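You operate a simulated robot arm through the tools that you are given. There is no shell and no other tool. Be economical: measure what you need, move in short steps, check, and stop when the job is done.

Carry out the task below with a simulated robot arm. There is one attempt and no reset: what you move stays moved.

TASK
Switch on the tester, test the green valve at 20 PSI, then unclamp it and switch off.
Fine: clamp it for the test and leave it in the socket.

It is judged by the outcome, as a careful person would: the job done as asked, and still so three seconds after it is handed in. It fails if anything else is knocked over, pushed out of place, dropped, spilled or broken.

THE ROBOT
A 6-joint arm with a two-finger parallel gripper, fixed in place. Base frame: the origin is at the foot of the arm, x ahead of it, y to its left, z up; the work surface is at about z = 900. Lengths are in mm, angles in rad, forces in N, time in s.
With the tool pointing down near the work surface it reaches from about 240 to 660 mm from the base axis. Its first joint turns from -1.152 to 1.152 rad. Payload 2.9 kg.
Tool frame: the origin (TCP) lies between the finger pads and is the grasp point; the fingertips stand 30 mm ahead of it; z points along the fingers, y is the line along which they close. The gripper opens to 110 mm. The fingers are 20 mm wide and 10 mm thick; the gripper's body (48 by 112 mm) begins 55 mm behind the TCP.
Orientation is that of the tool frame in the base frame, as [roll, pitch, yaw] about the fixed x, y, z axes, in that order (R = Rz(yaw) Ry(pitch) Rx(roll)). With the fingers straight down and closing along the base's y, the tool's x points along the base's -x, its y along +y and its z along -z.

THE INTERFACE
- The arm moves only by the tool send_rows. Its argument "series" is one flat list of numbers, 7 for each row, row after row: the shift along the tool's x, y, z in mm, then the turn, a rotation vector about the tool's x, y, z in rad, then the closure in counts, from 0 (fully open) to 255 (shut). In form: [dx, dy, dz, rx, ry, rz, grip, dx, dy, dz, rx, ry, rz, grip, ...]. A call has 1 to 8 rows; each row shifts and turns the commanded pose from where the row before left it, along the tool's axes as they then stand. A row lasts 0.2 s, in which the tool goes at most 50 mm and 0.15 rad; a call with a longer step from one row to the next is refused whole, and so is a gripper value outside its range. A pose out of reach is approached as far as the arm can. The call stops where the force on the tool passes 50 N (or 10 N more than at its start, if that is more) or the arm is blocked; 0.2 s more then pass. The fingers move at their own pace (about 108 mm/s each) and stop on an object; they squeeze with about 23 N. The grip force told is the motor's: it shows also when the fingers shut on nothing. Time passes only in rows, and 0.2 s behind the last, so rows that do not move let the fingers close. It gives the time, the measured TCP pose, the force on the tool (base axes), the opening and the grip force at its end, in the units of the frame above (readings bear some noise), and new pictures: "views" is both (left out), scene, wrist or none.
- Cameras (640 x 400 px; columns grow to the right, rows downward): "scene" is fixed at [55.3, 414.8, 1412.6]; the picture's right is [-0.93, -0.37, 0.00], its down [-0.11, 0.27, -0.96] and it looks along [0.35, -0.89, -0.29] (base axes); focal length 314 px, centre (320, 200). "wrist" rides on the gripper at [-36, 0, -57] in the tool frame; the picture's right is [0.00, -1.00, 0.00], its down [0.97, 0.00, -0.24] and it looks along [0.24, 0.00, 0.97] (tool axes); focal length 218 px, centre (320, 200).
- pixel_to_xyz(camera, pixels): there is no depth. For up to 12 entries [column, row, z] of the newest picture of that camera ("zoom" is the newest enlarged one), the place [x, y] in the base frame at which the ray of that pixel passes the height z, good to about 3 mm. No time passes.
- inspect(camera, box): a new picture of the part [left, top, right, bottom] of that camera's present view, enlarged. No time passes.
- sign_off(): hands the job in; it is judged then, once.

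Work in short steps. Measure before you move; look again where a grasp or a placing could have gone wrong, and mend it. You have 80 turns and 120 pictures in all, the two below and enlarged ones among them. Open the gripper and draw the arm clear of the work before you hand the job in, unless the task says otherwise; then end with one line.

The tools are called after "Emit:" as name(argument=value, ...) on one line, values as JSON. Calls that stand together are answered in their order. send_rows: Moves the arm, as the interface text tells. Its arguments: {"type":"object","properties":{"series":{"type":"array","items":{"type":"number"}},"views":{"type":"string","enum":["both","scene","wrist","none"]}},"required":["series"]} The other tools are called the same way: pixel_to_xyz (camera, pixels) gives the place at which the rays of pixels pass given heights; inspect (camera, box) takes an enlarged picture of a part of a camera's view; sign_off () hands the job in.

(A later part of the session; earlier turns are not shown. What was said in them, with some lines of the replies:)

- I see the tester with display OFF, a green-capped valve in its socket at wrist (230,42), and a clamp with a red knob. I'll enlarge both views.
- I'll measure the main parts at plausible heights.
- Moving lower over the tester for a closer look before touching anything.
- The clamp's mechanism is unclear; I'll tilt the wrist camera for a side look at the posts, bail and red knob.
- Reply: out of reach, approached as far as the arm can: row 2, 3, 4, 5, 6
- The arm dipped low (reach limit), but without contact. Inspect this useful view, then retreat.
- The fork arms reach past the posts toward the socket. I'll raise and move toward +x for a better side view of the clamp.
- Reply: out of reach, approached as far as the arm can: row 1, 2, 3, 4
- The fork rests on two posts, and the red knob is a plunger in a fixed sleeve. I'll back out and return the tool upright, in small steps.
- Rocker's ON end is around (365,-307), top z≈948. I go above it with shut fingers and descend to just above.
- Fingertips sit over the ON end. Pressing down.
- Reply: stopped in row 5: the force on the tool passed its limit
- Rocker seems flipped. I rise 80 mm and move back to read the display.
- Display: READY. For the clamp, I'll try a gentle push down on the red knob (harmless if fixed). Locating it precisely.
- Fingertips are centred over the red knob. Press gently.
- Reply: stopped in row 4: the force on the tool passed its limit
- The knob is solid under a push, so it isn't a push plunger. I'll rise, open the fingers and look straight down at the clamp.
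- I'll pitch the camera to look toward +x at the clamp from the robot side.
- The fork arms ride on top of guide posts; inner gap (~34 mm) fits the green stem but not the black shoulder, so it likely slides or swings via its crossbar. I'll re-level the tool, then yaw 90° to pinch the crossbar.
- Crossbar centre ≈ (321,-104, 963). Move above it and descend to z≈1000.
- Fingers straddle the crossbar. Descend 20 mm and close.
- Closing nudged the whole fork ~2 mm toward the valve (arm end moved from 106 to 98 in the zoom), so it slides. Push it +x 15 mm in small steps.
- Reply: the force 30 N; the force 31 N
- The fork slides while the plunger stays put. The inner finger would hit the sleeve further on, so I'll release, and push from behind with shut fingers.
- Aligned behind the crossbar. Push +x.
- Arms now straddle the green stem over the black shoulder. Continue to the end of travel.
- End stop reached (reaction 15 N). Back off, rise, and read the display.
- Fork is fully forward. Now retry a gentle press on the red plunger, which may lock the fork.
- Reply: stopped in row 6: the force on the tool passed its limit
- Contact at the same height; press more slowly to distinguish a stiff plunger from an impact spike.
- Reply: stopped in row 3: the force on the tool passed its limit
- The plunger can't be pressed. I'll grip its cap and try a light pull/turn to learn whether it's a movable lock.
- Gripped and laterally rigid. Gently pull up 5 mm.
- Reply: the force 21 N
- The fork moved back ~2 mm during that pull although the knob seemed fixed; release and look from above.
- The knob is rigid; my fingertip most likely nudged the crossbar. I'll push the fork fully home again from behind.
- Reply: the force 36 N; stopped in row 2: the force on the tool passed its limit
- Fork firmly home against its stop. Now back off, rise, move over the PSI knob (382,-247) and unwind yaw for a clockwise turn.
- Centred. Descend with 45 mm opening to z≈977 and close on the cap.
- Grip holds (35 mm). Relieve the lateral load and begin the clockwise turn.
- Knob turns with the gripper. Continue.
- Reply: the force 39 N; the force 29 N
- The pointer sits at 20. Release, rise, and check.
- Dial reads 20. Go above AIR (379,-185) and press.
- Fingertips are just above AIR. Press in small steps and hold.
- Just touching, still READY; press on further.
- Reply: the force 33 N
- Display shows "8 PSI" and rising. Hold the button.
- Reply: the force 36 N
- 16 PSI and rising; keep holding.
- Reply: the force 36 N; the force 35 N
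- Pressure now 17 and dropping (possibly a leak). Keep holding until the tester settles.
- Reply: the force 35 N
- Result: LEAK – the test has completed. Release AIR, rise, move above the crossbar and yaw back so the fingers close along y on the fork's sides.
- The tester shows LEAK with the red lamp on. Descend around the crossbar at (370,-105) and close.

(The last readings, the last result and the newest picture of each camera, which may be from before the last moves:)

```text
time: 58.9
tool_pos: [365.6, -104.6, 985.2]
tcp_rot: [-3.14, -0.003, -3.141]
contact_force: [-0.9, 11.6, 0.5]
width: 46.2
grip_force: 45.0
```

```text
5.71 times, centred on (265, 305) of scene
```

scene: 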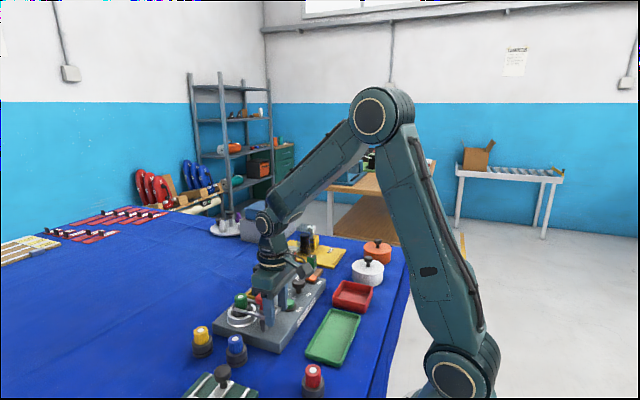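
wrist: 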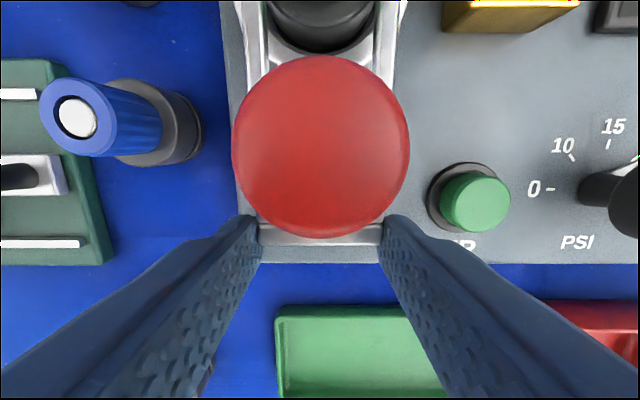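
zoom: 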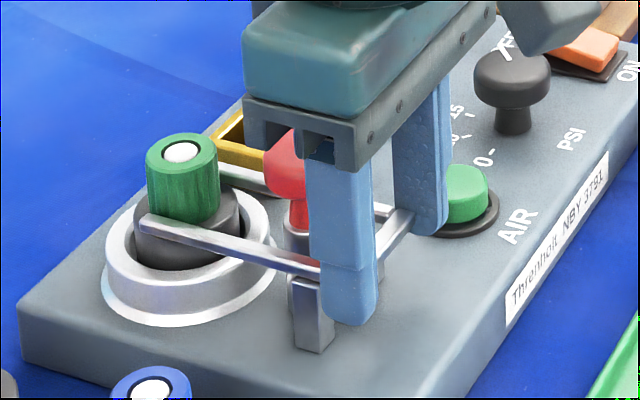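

Crossbar held (46 mm). Pull back −x.

Emit:
send_rows(series=[4, 1.5, 0, 0, 0, 0, 180, 6, 0, 0, 0, 0, 0, 180, 7, 0, 0, 0, 0, 0, 180, 7, 0, 0, 0, 0, 0, 180, 7, 0, 0, 0, 0, 0, 180, 7, 0, 0, 0, 0, 0, 180, 7, 0, 0, 0, 0, 0, 180])

Emit:
inspect(camera="scene", box=[215, 270, 315, 340])

```text
time: 60.5
tool_pos: [320.9, -104.7, 986.6]
tcp_rot: [-3.137, -0.004, 3.141]
contact_force: [0.3, 7.0, 2.8]
width: 46.6
grip_force: 45.5
```

scene: 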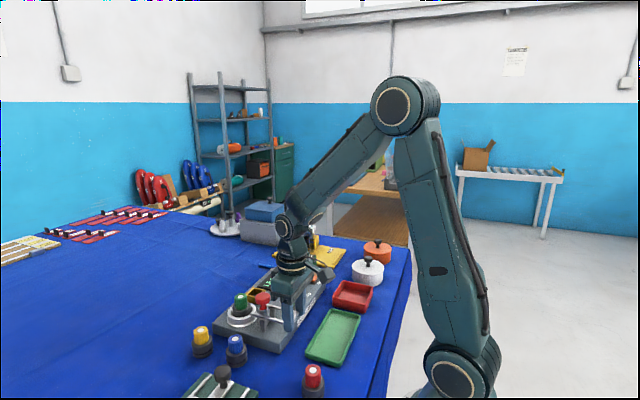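
wrist: 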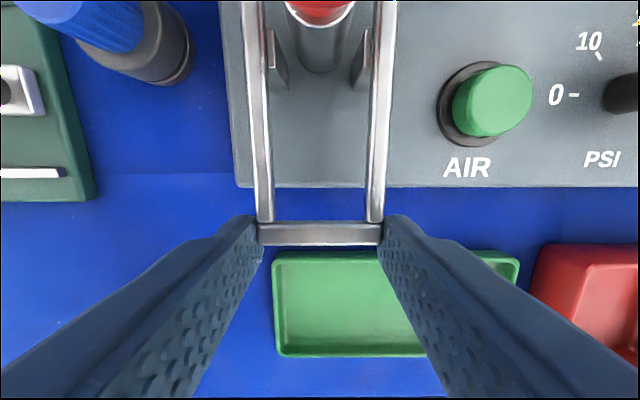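

```text
5.71 times, centred on (265, 305) of scene
```

zoom: 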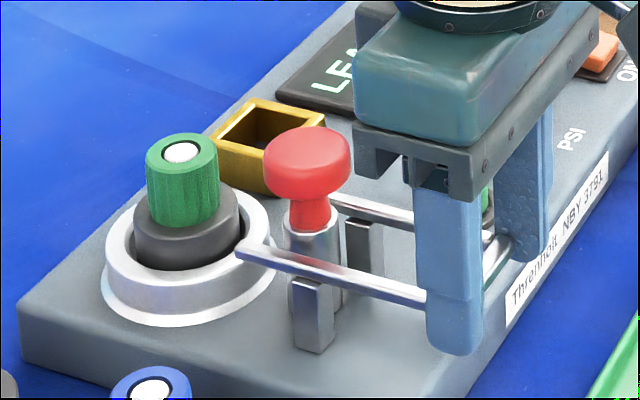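

Fork slid back; pull the last few mm to its original stop, then release and rise.

Emit:
send_rows(series=[2, 0, 0, 0, 0, 0, 180, 2, 0, 0, 0, 0, 0, 180, 1, 0, 0, 0, 0, 0, 180, 0, 0, 0, 0, 0, 0, 115, 0, 0, 0, 0, 0, 0, 115, 0, 0, -45, 0, 0, 0, 115, 0, -20, -45, 0, 0, 0, 255, -10, -40, 0, 0, 0, 0, 255])

Emit:
inspect(camera="scene", box=[215, 255, 335, 345])

```text
time: 62.3
tool_pos: [329.1, -163.3, 1078.6]
tcp_rot: [-3.14, -0.003, -3.14]
contact_force: [-0.1, -0.8, 0.0]
width: 0.0
grip_force: 22.4
```

scene: 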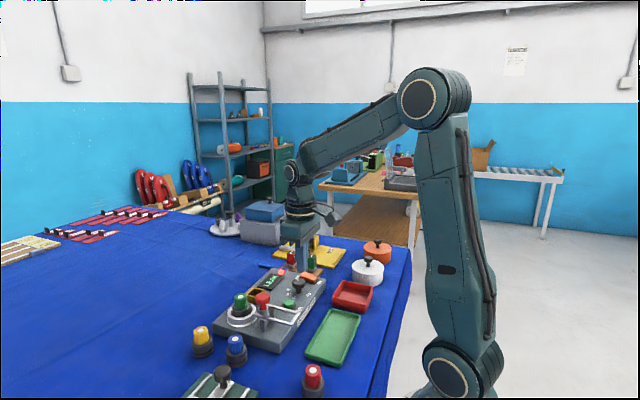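
wrist: 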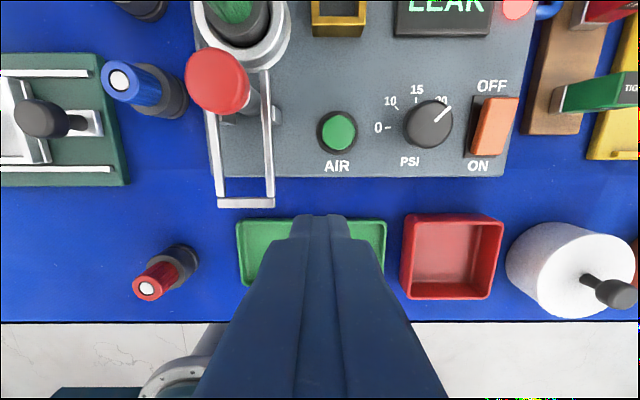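

```text
4.44 times, centred on (275, 300) of scene
```

zoom: 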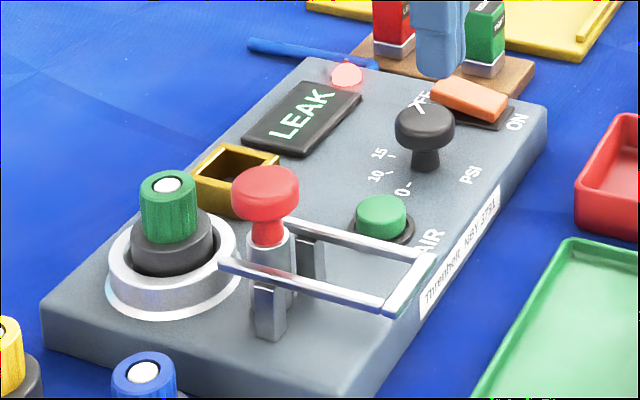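

Unclamped, valve still in the socket. Move above the rocker's OFF end (398,-307).

Emit:
send_rows(series=[-23, -36, 0, 0, 0, 0, 255, -23, -36, 0, 0, 0, 0, 255, -23, -36, 0, 0, 0, 0, 255, 0, -36, 0, 0, 0, 0, 255, 0, 0, 40, 0, 0, 0, 255, 0, 0, 40, 0, 0, 0, 255])

Emit:
inspect(camera="scene", box=[260, 240, 350, 310])

```text
time: 63.7
tool_pos: [395.5, -305.6, 996.2]
tcp_rot: [-3.139, 0.0, 3.139]
contact_force: [-0.6, 0.1, 0.5]
width: 0.0
grip_force: 23.2
```

scene: 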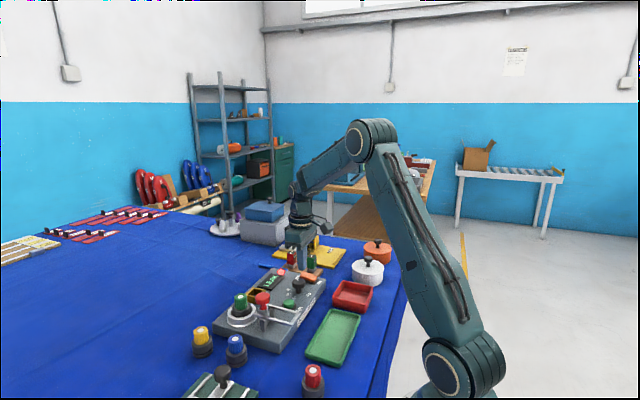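
wrist: 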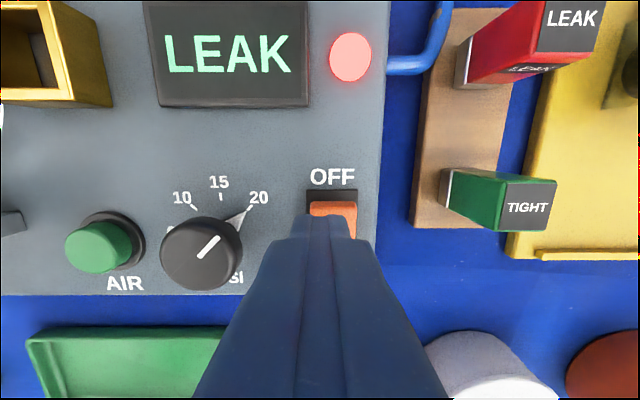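

```text
5.71 times, centred on (305, 275) of scene
```

zoom: 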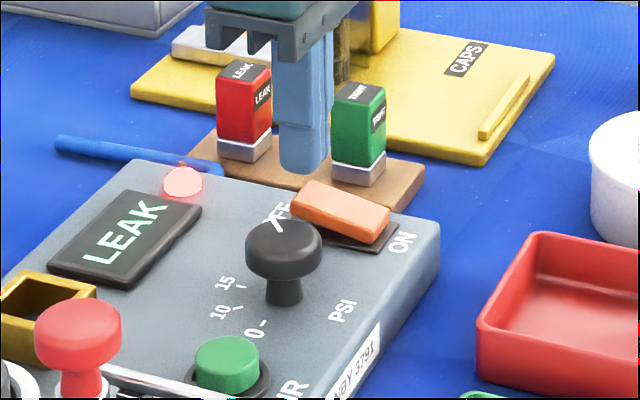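

Aligned over OFF end. Press.

Emit:
send_rows(series=[-2, 0, 6, 0, 0, 0, 255, 0, 0, 6, 0, 0, 0, 255, 0, 0, 5, 0, 0, 0, 255, 0, 0, 4, 0, 0, 0, 255, 0, 0, 4, 0, 0, 0, 255], views="none")

Emit:
inspect(camera="scene", box=[260, 240, 350, 310])

```text
time: 64.9
tool_pos: [395.3, -308.5, 973.7]
tcp_rot: [-3.135, 0.001, 3.14]
contact_force: [-4.4, 3.2, 27.9]
width: 0.0
grip_force: 23.0
```

```text
5.71 times, centred on (305, 275) of scene
```

zoom: 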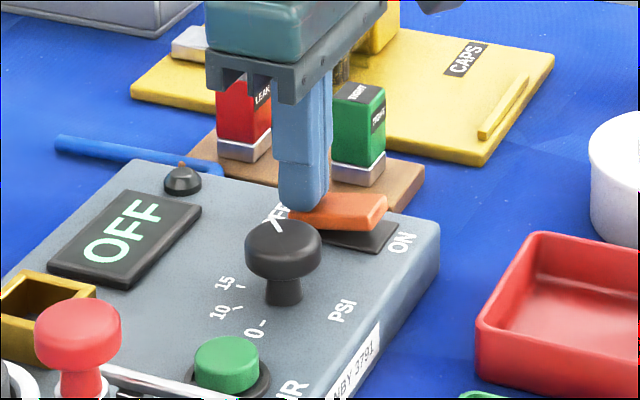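

Display reads OFF. Rise, open the gripper, and draw clear.

Emit:
send_rows(series=[0, 0, -30, 0, 0, 0, 255, 0, 0, -45, 0, 0, 0, 255, 0, 0, -45, 0, 0, 0, 255, 30, 10, -45, 0, 0, 0, 0, 40, 20, -45, 0, 0, 0, 0, 30, 20, -30, 0, 0, 0, 0])

Emit:
inspect(camera="scene", box=[205, 240, 345, 345])

```text
refused: row 4 steps farther than a row can; nothing moved
```

```text
3.81 times, centred on (275, 292) of scene
```

zoom: 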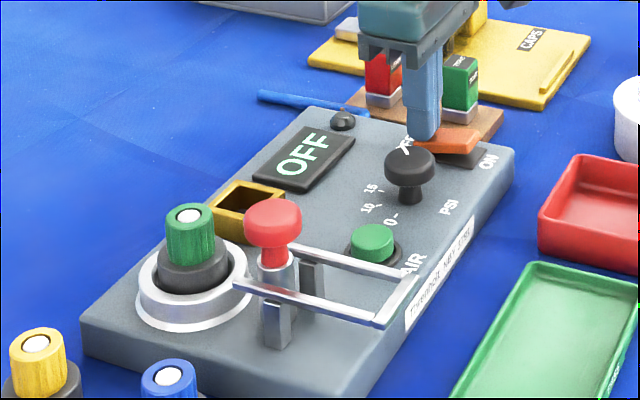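

One row was too long; resend with shorter steps.

Emit:
send_rows(series=[0, 0, -30, 0, 0, 0, 255, 0, 0, -45, 0, 0, 0, 255, 0, 0, -45, 0, 0, 0, 255, 20, 5, -40, 0, 0, 0, 0, 25, 10, -35, 0, 0, 0, 0, 25, 10, -30, 0, 0, 0, 0, 25, 10, -30, 0, 0, 0, 0])

Emit:
inspect(camera="scene", box=[205, 240, 345, 345])

```text
time: 66.5
tool_pos: [298.9, -269.8, 1228.4]
tcp_rot: [-3.141, -0.003, 3.14]
contact_force: [-0.6, 0.8, 0.0]
width: 110.0
grip_force: 0.1
```

scene: 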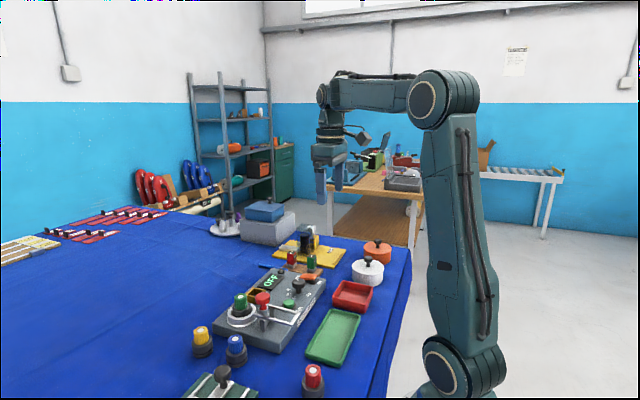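
wrist: 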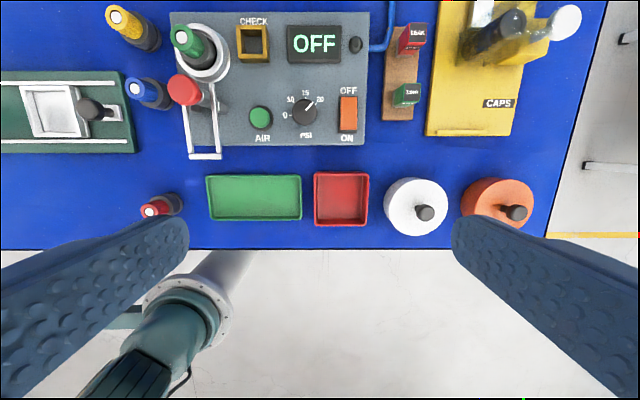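

```text
3.81 times, centred on (275, 292) of scene
```

zoom: 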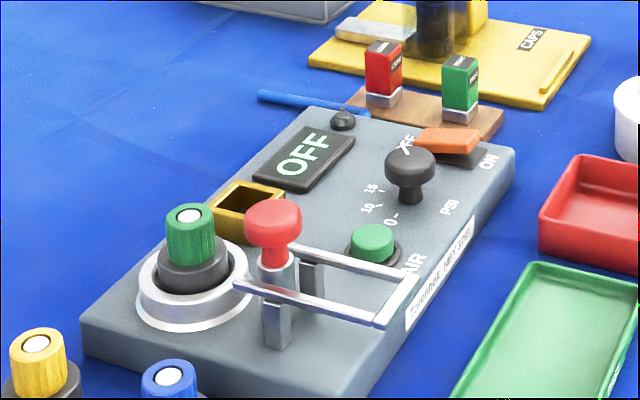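

The tester is off, the fork is back, the valve is in its socket, everything else is in place, and the arm is clear. Handing in.

Emit:
sign_off()

```text
The job is handed in.
```

I switched the tester on, clamped the green valve and tested it at 20 PSI (the tester showed LEAK), then unclamped it, left it in the socket and switched the tester off; the PSI dial still points to 20.
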